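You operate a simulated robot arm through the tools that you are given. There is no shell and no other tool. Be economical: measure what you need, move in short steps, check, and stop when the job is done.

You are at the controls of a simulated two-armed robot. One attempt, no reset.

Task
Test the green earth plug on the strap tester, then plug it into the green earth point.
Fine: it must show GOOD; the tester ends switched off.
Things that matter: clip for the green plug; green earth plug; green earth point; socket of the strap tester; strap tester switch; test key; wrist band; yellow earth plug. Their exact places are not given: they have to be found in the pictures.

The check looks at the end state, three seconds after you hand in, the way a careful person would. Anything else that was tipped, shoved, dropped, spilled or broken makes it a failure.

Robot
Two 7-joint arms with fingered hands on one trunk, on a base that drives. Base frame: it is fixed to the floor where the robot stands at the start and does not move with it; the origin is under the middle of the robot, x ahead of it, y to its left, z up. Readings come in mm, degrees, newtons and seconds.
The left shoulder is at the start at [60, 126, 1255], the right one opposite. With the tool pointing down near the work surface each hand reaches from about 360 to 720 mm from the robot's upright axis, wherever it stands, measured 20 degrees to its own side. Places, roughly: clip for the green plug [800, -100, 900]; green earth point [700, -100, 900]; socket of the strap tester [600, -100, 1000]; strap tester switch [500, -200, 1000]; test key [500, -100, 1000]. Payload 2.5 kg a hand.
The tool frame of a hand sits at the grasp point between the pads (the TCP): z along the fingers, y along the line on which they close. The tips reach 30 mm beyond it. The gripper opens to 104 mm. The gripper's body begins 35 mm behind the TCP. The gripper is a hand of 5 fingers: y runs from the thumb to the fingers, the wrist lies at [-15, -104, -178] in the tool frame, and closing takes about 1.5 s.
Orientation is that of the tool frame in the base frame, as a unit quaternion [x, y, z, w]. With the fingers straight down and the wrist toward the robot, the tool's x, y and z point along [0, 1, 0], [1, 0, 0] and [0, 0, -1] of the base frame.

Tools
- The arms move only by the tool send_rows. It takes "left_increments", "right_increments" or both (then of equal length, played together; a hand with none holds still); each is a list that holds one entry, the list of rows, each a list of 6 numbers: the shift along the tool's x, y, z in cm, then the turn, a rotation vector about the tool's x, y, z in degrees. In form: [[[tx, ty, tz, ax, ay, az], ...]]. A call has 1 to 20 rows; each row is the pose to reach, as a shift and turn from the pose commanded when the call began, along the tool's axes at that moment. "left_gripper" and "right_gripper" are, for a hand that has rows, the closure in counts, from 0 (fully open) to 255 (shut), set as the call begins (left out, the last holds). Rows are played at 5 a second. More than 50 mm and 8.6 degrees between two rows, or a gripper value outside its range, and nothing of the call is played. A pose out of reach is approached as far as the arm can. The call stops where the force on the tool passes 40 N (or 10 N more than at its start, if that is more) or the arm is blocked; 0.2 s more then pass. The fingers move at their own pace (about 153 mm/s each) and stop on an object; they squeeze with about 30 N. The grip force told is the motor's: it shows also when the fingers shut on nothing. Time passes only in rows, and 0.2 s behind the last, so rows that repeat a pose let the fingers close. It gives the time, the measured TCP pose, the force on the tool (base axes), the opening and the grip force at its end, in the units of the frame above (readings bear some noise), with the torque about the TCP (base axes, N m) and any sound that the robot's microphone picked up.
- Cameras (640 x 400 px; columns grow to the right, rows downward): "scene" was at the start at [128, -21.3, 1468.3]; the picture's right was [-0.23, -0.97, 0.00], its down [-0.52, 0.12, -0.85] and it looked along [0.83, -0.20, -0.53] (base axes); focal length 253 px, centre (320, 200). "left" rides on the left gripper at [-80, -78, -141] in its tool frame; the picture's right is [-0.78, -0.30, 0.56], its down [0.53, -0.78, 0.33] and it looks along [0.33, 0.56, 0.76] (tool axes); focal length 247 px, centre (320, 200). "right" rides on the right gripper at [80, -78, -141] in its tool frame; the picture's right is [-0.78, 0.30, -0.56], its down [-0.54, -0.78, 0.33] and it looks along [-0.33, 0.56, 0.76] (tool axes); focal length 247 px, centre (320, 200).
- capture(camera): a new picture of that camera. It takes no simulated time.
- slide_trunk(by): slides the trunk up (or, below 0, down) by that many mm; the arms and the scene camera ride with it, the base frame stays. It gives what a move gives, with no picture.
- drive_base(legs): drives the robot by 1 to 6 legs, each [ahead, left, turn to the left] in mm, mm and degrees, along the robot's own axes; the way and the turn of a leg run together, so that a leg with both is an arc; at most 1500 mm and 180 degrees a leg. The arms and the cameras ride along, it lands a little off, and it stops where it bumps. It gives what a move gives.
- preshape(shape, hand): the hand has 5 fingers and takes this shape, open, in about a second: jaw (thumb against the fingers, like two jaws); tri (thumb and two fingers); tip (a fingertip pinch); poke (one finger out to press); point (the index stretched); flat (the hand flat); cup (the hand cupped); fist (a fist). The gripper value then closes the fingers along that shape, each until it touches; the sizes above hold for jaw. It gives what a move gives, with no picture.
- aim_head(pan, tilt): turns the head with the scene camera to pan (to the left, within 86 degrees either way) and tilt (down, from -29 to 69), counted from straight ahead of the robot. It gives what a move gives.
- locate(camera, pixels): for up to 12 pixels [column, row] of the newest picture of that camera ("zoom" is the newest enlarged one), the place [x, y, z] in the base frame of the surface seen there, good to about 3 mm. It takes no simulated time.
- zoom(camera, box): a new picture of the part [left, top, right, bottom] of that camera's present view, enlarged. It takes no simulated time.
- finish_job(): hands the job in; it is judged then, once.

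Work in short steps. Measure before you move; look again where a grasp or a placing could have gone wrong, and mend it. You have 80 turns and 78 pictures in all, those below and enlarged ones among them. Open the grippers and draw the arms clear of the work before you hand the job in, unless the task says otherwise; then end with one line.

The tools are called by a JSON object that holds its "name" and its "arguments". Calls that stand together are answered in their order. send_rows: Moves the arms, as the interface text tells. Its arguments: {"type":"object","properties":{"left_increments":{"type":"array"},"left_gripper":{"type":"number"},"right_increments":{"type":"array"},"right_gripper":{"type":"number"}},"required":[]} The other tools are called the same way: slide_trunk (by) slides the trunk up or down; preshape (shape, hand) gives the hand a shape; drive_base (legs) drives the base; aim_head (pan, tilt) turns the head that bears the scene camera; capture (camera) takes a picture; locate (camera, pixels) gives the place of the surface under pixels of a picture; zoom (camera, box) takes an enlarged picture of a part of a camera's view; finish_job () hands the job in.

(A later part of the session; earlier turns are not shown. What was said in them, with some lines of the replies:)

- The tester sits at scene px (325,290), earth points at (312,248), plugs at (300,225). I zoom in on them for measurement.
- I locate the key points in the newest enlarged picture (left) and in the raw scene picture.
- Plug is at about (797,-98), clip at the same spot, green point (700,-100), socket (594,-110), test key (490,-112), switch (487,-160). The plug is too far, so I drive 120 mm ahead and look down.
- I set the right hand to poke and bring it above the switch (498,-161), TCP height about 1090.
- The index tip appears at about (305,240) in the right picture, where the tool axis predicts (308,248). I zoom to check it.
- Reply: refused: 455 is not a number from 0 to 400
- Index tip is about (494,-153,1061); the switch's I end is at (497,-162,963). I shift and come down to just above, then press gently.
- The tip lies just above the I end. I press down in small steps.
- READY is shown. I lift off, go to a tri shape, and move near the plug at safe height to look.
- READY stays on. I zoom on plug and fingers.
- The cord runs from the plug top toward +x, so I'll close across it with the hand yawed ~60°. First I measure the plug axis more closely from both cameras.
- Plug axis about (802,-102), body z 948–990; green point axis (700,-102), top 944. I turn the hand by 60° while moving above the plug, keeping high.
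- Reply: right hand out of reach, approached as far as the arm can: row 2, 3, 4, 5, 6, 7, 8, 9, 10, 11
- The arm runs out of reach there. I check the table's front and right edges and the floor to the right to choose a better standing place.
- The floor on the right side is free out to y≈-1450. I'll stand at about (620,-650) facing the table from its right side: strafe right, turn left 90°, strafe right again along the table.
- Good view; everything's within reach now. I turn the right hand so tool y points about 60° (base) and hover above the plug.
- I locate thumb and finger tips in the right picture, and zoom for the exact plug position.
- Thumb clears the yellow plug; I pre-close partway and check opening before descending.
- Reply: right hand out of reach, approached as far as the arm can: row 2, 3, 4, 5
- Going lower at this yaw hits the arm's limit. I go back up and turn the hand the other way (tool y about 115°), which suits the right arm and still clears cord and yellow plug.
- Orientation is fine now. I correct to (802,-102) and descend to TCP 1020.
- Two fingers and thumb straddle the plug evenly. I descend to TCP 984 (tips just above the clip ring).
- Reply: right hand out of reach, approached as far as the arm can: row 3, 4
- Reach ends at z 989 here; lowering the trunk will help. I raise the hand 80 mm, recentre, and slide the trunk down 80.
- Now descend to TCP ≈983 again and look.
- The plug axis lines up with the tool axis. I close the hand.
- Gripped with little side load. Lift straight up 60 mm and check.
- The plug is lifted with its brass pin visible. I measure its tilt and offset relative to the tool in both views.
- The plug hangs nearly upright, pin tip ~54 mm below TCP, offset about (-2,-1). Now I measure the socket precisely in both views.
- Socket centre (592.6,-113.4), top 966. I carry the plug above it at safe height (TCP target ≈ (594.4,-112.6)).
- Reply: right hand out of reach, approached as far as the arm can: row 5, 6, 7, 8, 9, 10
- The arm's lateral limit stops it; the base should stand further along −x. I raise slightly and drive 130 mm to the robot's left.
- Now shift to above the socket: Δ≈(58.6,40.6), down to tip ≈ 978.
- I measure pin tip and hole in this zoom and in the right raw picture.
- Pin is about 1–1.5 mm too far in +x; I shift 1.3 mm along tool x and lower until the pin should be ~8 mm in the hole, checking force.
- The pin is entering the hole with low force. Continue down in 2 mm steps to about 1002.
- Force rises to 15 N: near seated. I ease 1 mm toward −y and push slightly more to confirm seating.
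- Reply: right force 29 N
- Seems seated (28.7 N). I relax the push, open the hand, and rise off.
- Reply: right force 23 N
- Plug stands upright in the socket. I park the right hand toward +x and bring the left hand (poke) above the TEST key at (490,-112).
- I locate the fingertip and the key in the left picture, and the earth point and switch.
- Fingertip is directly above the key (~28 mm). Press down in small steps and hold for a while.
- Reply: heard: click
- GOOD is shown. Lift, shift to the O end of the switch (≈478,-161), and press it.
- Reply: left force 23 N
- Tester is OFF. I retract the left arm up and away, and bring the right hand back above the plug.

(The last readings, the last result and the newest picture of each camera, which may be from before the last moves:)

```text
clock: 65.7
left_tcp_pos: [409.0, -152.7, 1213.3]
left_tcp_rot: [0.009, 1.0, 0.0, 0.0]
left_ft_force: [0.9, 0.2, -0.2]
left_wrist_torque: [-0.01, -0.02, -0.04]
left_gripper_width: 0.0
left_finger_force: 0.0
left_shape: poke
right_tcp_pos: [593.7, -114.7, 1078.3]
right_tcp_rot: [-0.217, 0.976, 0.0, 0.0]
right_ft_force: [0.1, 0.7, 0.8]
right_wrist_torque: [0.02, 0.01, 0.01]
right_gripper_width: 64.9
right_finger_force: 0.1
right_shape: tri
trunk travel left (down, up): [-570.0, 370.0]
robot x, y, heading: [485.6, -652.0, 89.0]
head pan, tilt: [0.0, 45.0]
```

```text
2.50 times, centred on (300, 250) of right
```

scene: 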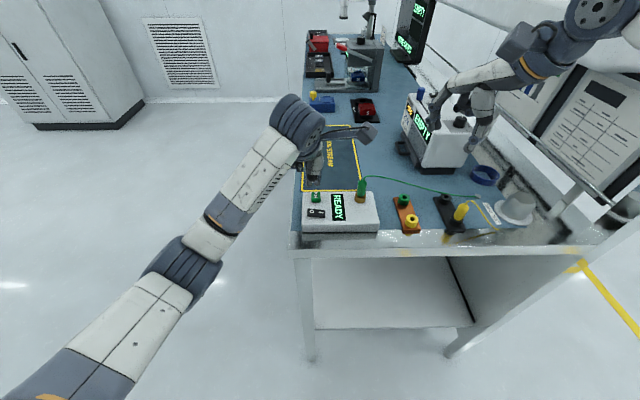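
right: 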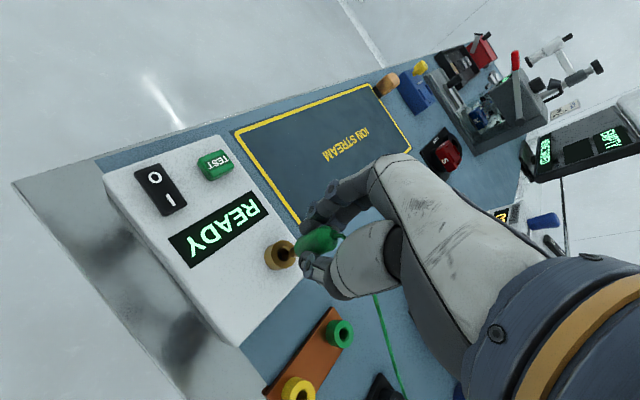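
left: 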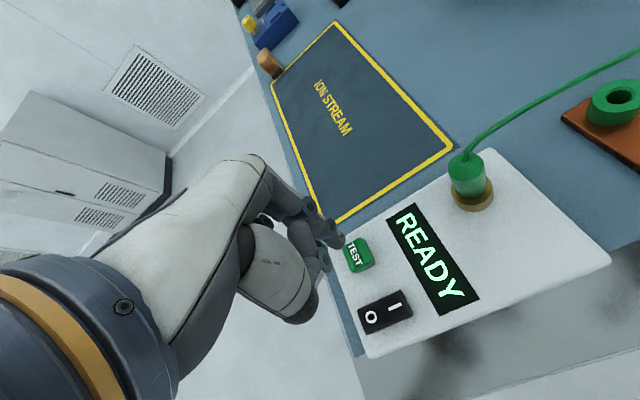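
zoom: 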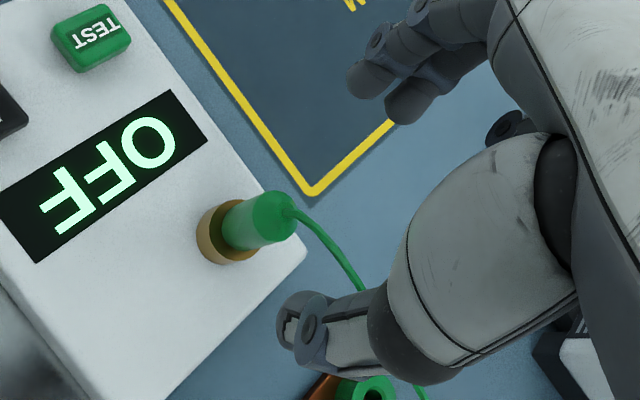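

Aligned as before. Descend to TCP 1004 and close.

{"name": "send_rows", "arguments": {"right_increments": [[[0, 0, 2.5, 0, 0, 0], [0, 0, 5, 0, 0, 0], [0, 0, 6.5, 0, 0, 0], [0, 0, 7.4, 0, 0, 0], [0, 0, 7.4, 0, 0, 0]]]}}

{"name": "send_rows", "arguments": {"right_increments": [[[0, 0, 0, 0, 0, 0], [0, 0, 0, 0, 0, 0], [0, 0, 0, 0, 0, 0], [0, 0, 0, 0, 0, 0], [0, 0, 0, 0, 0, 0], [0, 0, 0, 0, 0, 0], [0, 0, 0, 0, 0, 0], [0, 0, 0, 0, 0, 0], [0, 0, 0, 0, 0, 0]]], "right_gripper": 255}}

{"name": "zoom", "arguments": {"camera": "right", "box": [240, 200, 340, 290]}}

```text
clock: 66.9
left_tcp_pos: [408.8, -152.8, 1213.0]
left_tcp_rot: [0.008, 1.0, 0.0, 0.0]
left_ft_force: [-0.2, 0.7, 0.1]
left_wrist_torque: [-0.01, -0.01, 0.0]
left_gripper_width: 0.0
left_finger_force: 0.1
left_shape: poke
right_tcp_pos: [591.8, -112.8, 1006.0]
right_tcp_rot: [-0.216, 0.976, 0.0, 0.0]
right_ft_force: [0.4, -1.0, 0.1]
right_wrist_torque: [0.01, 0.05, -0.01]
right_gripper_width: 65.0
right_finger_force: 0.0
right_shape: tri
trunk travel left (down, up): [-570.0, 370.0]
robot x, y, heading: [487.6, -657.9, 88.9]
head pan, tilt: [0.0, 45.0]
```

```text
clock: 68.9
left_tcp_pos: [408.7, -153.0, 1213.2]
left_tcp_rot: [0.008, 1.0, 0.0, 0.0]
left_ft_force: [0.4, 0.5, 0.0]
left_wrist_torque: [0.02, -0.01, 0.0]
left_gripper_width: 0.0
left_finger_force: 0.1
left_shape: poke
right_tcp_pos: [591.4, -113.7, 1006.8]
right_tcp_rot: [-0.216, 0.976, 0.0, -0.001]
right_ft_force: [0.5, -0.3, 0.5]
right_wrist_torque: [-0.07, -0.01, 0.02]
right_gripper_width: 10.1
right_finger_force: 30.0
right_shape: tri
trunk travel left (down, up): [-570.0, 370.0]
robot x, y, heading: [486.3, -653.2, 89.3]
head pan, tilt: [0.0, 45.0]
```

```text
4.44 times, centred on (290, 245) of right
```

zoom: 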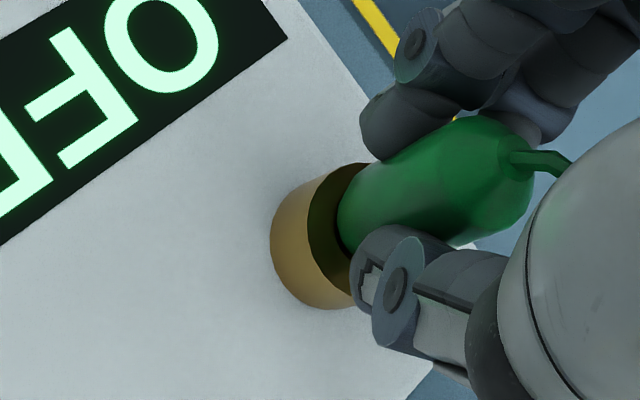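

Gripped again. Lift 60 mm and carry to above the green earth point (TCP target ≈(699.3,-102.8)), hovering ~18 mm over it.

{"name": "send_rows", "arguments": {"right_increments": [[[0, 0, -0.7, 0, 0, 0], [0, 0, -1.5, 0, 0, 0], [0, 0, -3, 0, 0, 0], [0, 0, -4.5, 0, 0, 0], [0, 0, -6, 0, 0, 0], [-3.4, -1.2, -6, 0, 0, 0], [-6.8, -2.4, -6, 0, 0, 0], [-10.24, -3.58, -6, 0, 0, 0], [-10.24, -3.58, -4, 0, 0, 0], [-10.24, -3.58, -2, 0, 0, 0], [-10.24, -3.58, -1.2, 0, 0, 0], [-10.24, -3.58, -1.2, 0, 0, 0], [-10.24, -3.58, -1.2, 0, 0, 0]]]}}

{"name": "capture", "arguments": {"camera": "right"}}

{"name": "zoom", "arguments": {"camera": "scene", "box": [370, 160, 440, 220]}}

```text
clock: 71.7
left_tcp_pos: [407.9, -153.3, 1214.4]
left_tcp_rot: [0.008, 1.0, -0.001, 0.0]
left_ft_force: [1.2, -0.4, -0.1]
left_wrist_torque: [-0.04, -0.03, -0.02]
left_gripper_width: 0.0
left_finger_force: 0.0
left_shape: poke
right_tcp_pos: [700.8, -101.0, 1018.6]
right_tcp_rot: [-0.217, 0.976, -0.001, 0.0]
right_ft_force: [-0.5, 0.7, -0.3]
right_wrist_torque: [-0.01, 0.01, 0.02]
right_gripper_width: 10.3
right_finger_force: 30.3
right_shape: tri
trunk travel left (down, up): [-570.0, 370.0]
robot x, y, heading: [491.0, -653.0, 88.8]
head pan, tilt: [0.0, 45.0]
```

```text
10 pictures are left
```

right: 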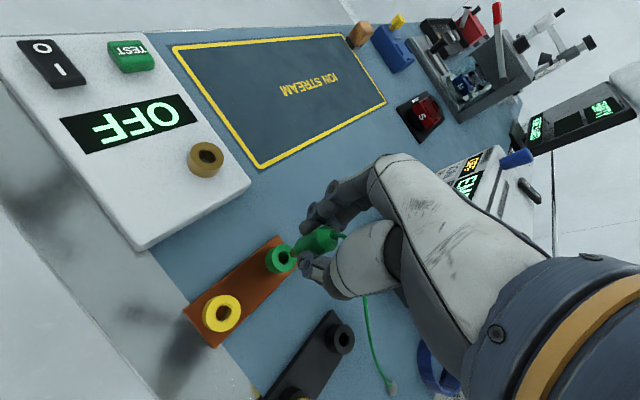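

```text
6.67 times, centred on (405, 190) of scene
```

zoom: 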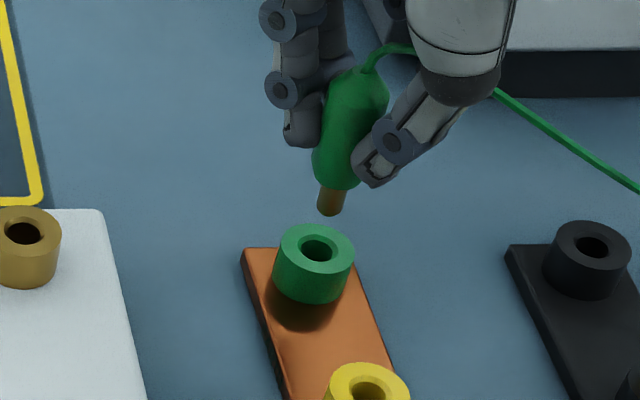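

{"name": "locate", "arguments": {"camera": "zoom", "pixels": [[329, 208], [331, 196], [285, 250], [345, 250], [316, 231], [316, 267], [293, 239], [339, 262]]}}

{"name": "zoom", "arguments": {"camera": "right", "box": [250, 215, 330, 285]}}

{"name": "locate", "arguments": {"camera": "right", "pixels": [[272, 250], [289, 268], [273, 266], [288, 250], [279, 245], [281, 271], [294, 252], [292, 249], [296, 255]]}}

```text
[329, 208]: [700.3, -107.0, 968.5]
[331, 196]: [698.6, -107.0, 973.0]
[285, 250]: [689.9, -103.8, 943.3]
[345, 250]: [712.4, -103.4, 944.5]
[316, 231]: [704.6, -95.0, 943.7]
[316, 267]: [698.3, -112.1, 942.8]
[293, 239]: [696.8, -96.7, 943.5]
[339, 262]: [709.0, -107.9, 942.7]
```

```text
5.71 times, centred on (290, 250) of right
```

zoom: 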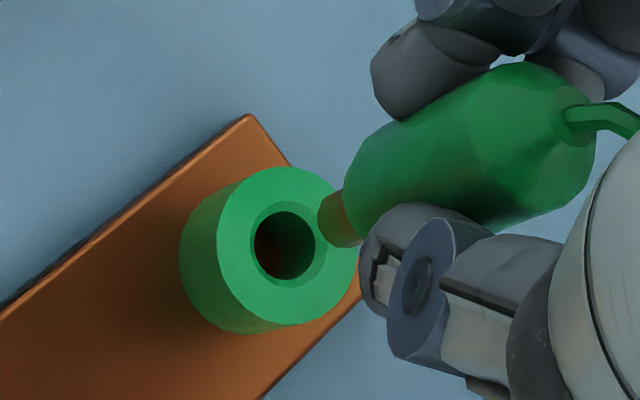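

```text
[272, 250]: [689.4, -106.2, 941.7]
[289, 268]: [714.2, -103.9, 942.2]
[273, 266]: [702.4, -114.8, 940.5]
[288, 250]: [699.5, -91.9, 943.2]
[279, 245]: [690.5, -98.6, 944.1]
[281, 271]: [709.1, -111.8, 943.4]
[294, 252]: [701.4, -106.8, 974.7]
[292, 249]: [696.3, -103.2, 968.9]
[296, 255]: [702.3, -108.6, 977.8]
```

Hole centre ≈(701.3,-103.8); pin ≈(700.3,-103.8). I shift 1 mm in +x and lower gently until the pin should have just entered.

{"name": "send_rows", "arguments": {"right_increments": [[[-0.11, 0, 0.8, 0, 0, 0], [-0.11, 0, 1.4, 0, 0, 0], [-0.11, 0, 1.7, 0, 0, 0], [-0.11, 0, 2.0, 0, 0, 0], [-0.11, 0, 2.2, 0, 0, 0], [-0.11, 0, 2.4, 0, 0, 0], [-0.11, 0, 2.4, 0, 0, 0]]]}}

{"name": "zoom", "arguments": {"camera": "right", "box": [250, 215, 330, 285]}}

{"name": "zoom", "arguments": {"camera": "scene", "box": [380, 165, 430, 210]}}

```text
clock: 73.3
left_tcp_pos: [409.6, -152.4, 1212.8]
left_tcp_rot: [0.008, 1.0, -0.001, 0.0]
left_ft_force: [-0.3, 0.1, -0.1]
left_wrist_torque: [0.03, -0.03, -0.01]
left_gripper_width: 0.1
left_finger_force: 0.0
left_shape: poke
right_tcp_pos: [702.1, -102.7, 994.1]
right_tcp_rot: [-0.216, 0.976, -0.001, 0.001]
right_ft_force: [0.2, -0.5, 0.0]
right_wrist_torque: [-0.01, 0.01, 0.03]
right_gripper_width: 10.2
right_finger_force: 30.2
right_shape: tri
trunk travel left (down, up): [-570.0, 370.0]
robot x, y, heading: [489.2, -655.3, 89.0]
head pan, tilt: [0.0, 45.0]
```

```text
5.71 times, centred on (290, 250) of right
```

zoom: 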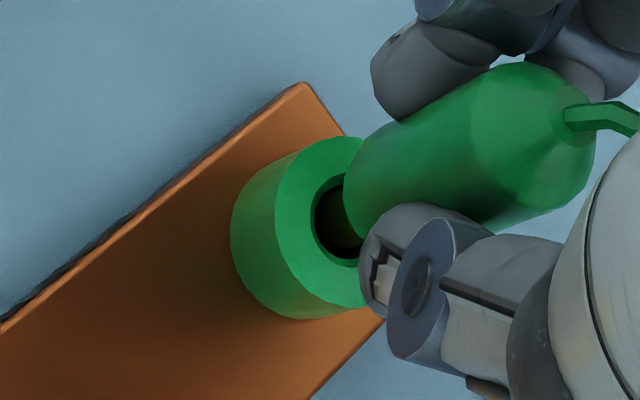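

```text
8.89 times, centred on (405, 188) of scene
```

zoom: 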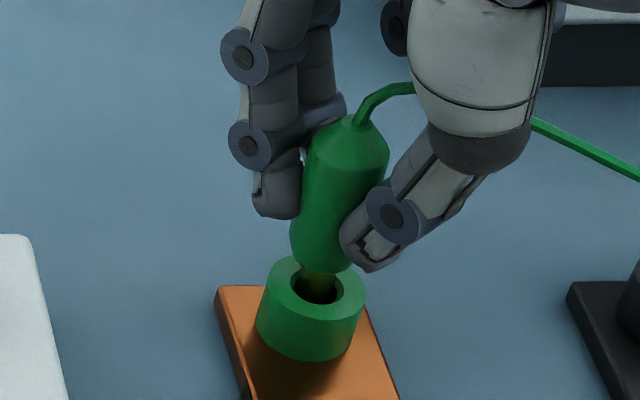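

Pin is entering with no load. Continue down in 2 mm steps to about 982.

{"name": "send_rows", "arguments": {"right_increments": [[[0, 0, 0.2, 0, 0, 0], [0, 0, 0.4, 0, 0, 0], [0, 0, 0.6, 0, 0, 0], [0, 0, 0.8, 0, 0, 0], [0, 0, 1.0, 0, 0, 0], [0, 0, 1.2, 0, 0, 0], [0, 0, 1.2, 0, 0, 0]]]}}

```text
clock: 74.9
left_tcp_pos: [408.1, -153.8, 1213.4]
left_tcp_rot: [0.009, 1.0, 0.0, 0.0]
left_ft_force: [-0.4, 0.1, 0.0]
left_wrist_torque: [0.0, -0.03, 0.04]
left_gripper_width: 0.4
left_finger_force: 0.2
left_shape: poke
right_tcp_pos: [700.1, -102.3, 983.8]
right_tcp_rot: [-0.216, 0.976, 0.002, -0.001]
right_ft_force: [1.2, -1.4, 6.3]
right_wrist_torque: [-0.01, -0.03, 0.01]
right_gripper_width: 10.2
right_finger_force: 30.0
right_shape: tri
trunk travel left (down, up): [-570.0, 370.0]
robot x, y, heading: [490.2, -657.3, 89.0]
head pan, tilt: [0.0, 45.0]
```

Contact begins at the predicted seat height. Push 4 mm more to seat firmly, as at the socket.

{"name": "send_rows", "arguments": {"right_increments": [[[0, 0, 0.15, 0, 0, 0], [0, 0, 0.3, 0, 0, 0], [0, 0, 0.5, 0, 0, 0], [0, 0, 0.5, 0, 0, 0]]]}}

{"name": "zoom", "arguments": {"camera": "scene", "box": [380, 165, 430, 210]}}

```text
clock: 75.9
left_tcp_pos: [408.7, -155.6, 1216.1]
left_tcp_rot: [0.009, 1.0, 0.0, 0.0]
left_ft_force: [-0.5, 0.0, 0.7]
left_wrist_torque: [0.04, -0.02, -0.02]
left_gripper_width: 0.0
left_finger_force: 0.1
left_shape: poke
right_tcp_pos: [700.1, -102.0, 982.4]
right_tcp_rot: [-0.217, 0.976, 0.007, 0.0]
right_ft_force: [5.2, -3.5, 28.7]
right_wrist_torque: [-0.08, -0.12, 0.0]
right_gripper_width: 11.3
right_finger_force: 30.7
right_shape: tri
trunk travel left (down, up): [-570.0, 370.0]
robot x, y, heading: [489.6, -655.0, 89.2]
head pan, tilt: [0.0, 45.0]
```

```text
8.89 times, centred on (405, 188) of scene
```

zoom: 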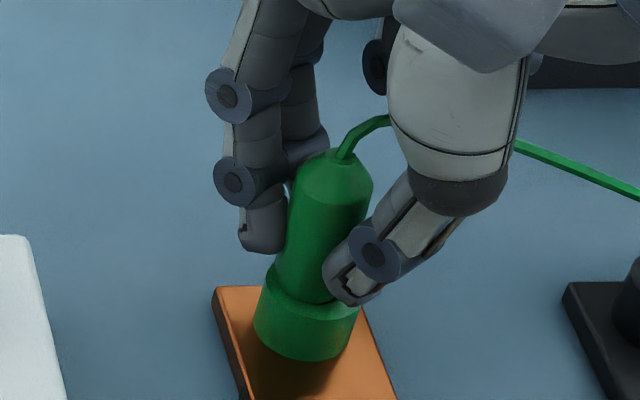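

Seated. I ease the push, open, and rise straight up.

{"name": "send_rows", "arguments": {"right_increments": [[[0, 0, -0.3, 0, 0, 0], [0, 0, -0.3, 0, 0, 0]]]}}

{"name": "send_rows", "arguments": {"right_increments": [[[0, 0, 0, 0, 0, 0], [0, 0, 0, 0, 0, 0], [0, 0, 0, 0, 0, 0], [0, 0, 0, 0, 0, 0], [0, 0, 0, 0, 0, 0], [0, 0, -2, 0, 0, 0], [0, 0, -4, 0, 0, 0], [0, 0, -8, 0, 0, 0], [0, 0, -12, 0, 0, 0], [0, 0, -16, 0, 0, 0], [0, 0, -20, 0, 0, 0], [0, 0, -20, 0, 0, 0]]], "right_gripper": 95}}

{"name": "zoom", "arguments": {"camera": "scene", "box": [290, 120, 510, 260]}}

```text
clock: 76.5
left_tcp_pos: [408.6, -155.6, 1214.8]
left_tcp_rot: [0.008, 1.0, 0.001, -0.001]
left_ft_force: [-0.6, -0.2, -0.2]
left_wrist_torque: [0.01, -0.02, 0.0]
left_gripper_width: 0.2
left_finger_force: 0.0
left_shape: poke
right_tcp_pos: [700.2, -102.0, 981.8]
right_tcp_rot: [-0.217, 0.976, 0.003, 0.0]
right_ft_force: [4.3, -0.5, 20.5]
right_wrist_torque: [0.05, -0.09, -0.05]
right_gripper_width: 11.3
right_finger_force: 29.4
right_shape: tri
trunk travel left (down, up): [-570.0, 370.0]
robot x, y, heading: [486.7, -657.4, 88.9]
head pan, tilt: [0.0, 45.0]
```

```text
clock: 79.1
left_tcp_pos: [409.4, -153.3, 1212.6]
left_tcp_rot: [0.007, 1.0, -0.002, 0.0]
left_ft_force: [0.2, -0.4, -0.1]
left_wrist_torque: [0.01, -0.01, 0.0]
left_gripper_width: 0.0
left_finger_force: 0.1
left_shape: poke
right_tcp_pos: [699.6, -104.3, 1182.8]
right_tcp_rot: [-0.216, 0.976, 0.0, -0.001]
right_ft_force: [0.0, 0.6, -0.1]
right_wrist_torque: [0.01, 0.02, -0.02]
right_gripper_width: 65.1
right_finger_force: 0.1
right_shape: tri
trunk travel left (down, up): [-570.0, 370.0]
robot x, y, heading: [493.4, -654.4, 88.9]
head pan, tilt: [0.0, 45.0]
```

```text
2.86 times, centred on (400, 190) of scene
```

zoom: 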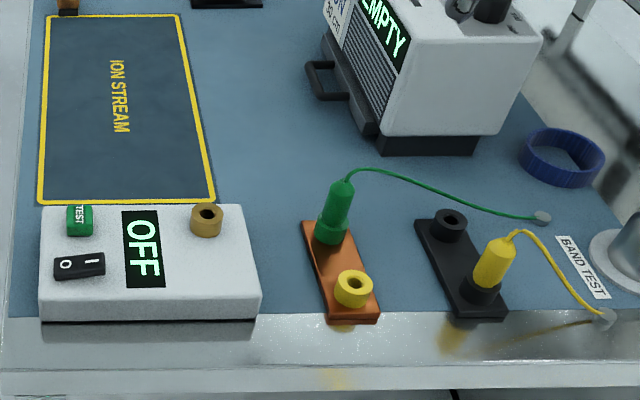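

The green plug stands seated in the green point, the tester is OFF, and nothing else moved. I open both hands and back the robot off.

{"name": "preshape", "arguments": {"shape": "jaw", "hand": "right"}}

{"name": "preshape", "arguments": {"shape": "jaw", "hand": "left"}}

{"name": "drive_base", "arguments": {"legs": [[-250, 0, 0]]}}

{"name": "capture", "arguments": {"camera": "scene"}}

```text
clock: 80.0
left_tcp_pos: [408.5, -153.6, 1214.0]
left_tcp_rot: [0.008, 1.0, 0.0, 0.0]
left_ft_force: [0.3, 0.2, -0.3]
left_wrist_torque: [-0.01, 0.02, 0.03]
left_gripper_width: 0.0
left_finger_force: 0.0
left_shape: poke
right_tcp_pos: [698.7, -104.6, 1180.3]
right_tcp_rot: [-0.216, 0.976, 0.0, 0.0]
right_ft_force: [-0.7, -0.1, 0.4]
right_wrist_torque: [-0.01, -0.02, 0.0]
right_gripper_width: 103.9
right_finger_force: 0.1
right_shape: jaw
trunk travel left (down, up): [-570.0, 370.0]
robot x, y, heading: [490.5, -651.8, 89.0]
head pan, tilt: [0.0, 45.0]
```

```text
clock: 80.9
left_tcp_pos: [409.0, -152.1, 1213.6]
left_tcp_rot: [0.008, 1.0, 0.0, 0.001]
left_ft_force: [0.7, 1.0, -0.4]
left_wrist_torque: [0.04, 0.02, -0.01]
left_gripper_width: 103.9
left_finger_force: 0.0
left_shape: jaw
right_tcp_pos: [699.0, -103.5, 1179.8]
right_tcp_rot: [-0.217, 0.976, 0.001, 0.0]
right_ft_force: [-0.2, -1.1, -0.5]
right_wrist_torque: [-0.03, 0.03, 0.0]
right_gripper_width: 103.9
right_finger_force: 0.1
right_shape: jaw
trunk travel left (down, up): [-570.0, 370.0]
robot x, y, heading: [487.5, -654.8, 88.9]
head pan, tilt: [0.0, 45.0]
```

```text
clock: 82.7
left_tcp_pos: [405.5, -403.4, 1214.0]
left_tcp_rot: [0.01, 1.0, 0.0, 0.0]
left_ft_force: [0.2, 0.3, 0.1]
left_wrist_torque: [-0.03, 0.0, -0.03]
left_gripper_width: 103.7
left_finger_force: 0.1
left_shape: jaw
right_tcp_pos: [696.7, -355.3, 1180.5]
right_tcp_rot: [-0.215, 0.977, 0.0, 0.0]
right_ft_force: [-0.5, -0.5, -0.9]
right_wrist_torque: [0.02, -0.01, 0.02]
right_gripper_width: 103.6
right_finger_force: 0.1
right_shape: jaw
trunk travel left (down, up): [-570.0, 370.0]
robot x, y, heading: [481.6, -902.1, 88.7]
head pan, tilt: [0.0, 45.0]
```

```text
3 pictures are left
```

scene: 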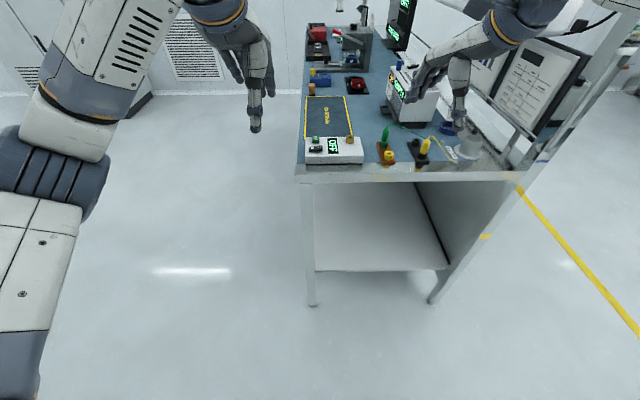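

All is in place and the arms are clear; I hand in.

{"name": "finish_job", "arguments": {}}

```text
The job is handed in.
```

The green earth plug tested GOOD on the strap tester and is now seated in the green earth point; the tester is switched off, both hands are open and the arms are clear of the bench.
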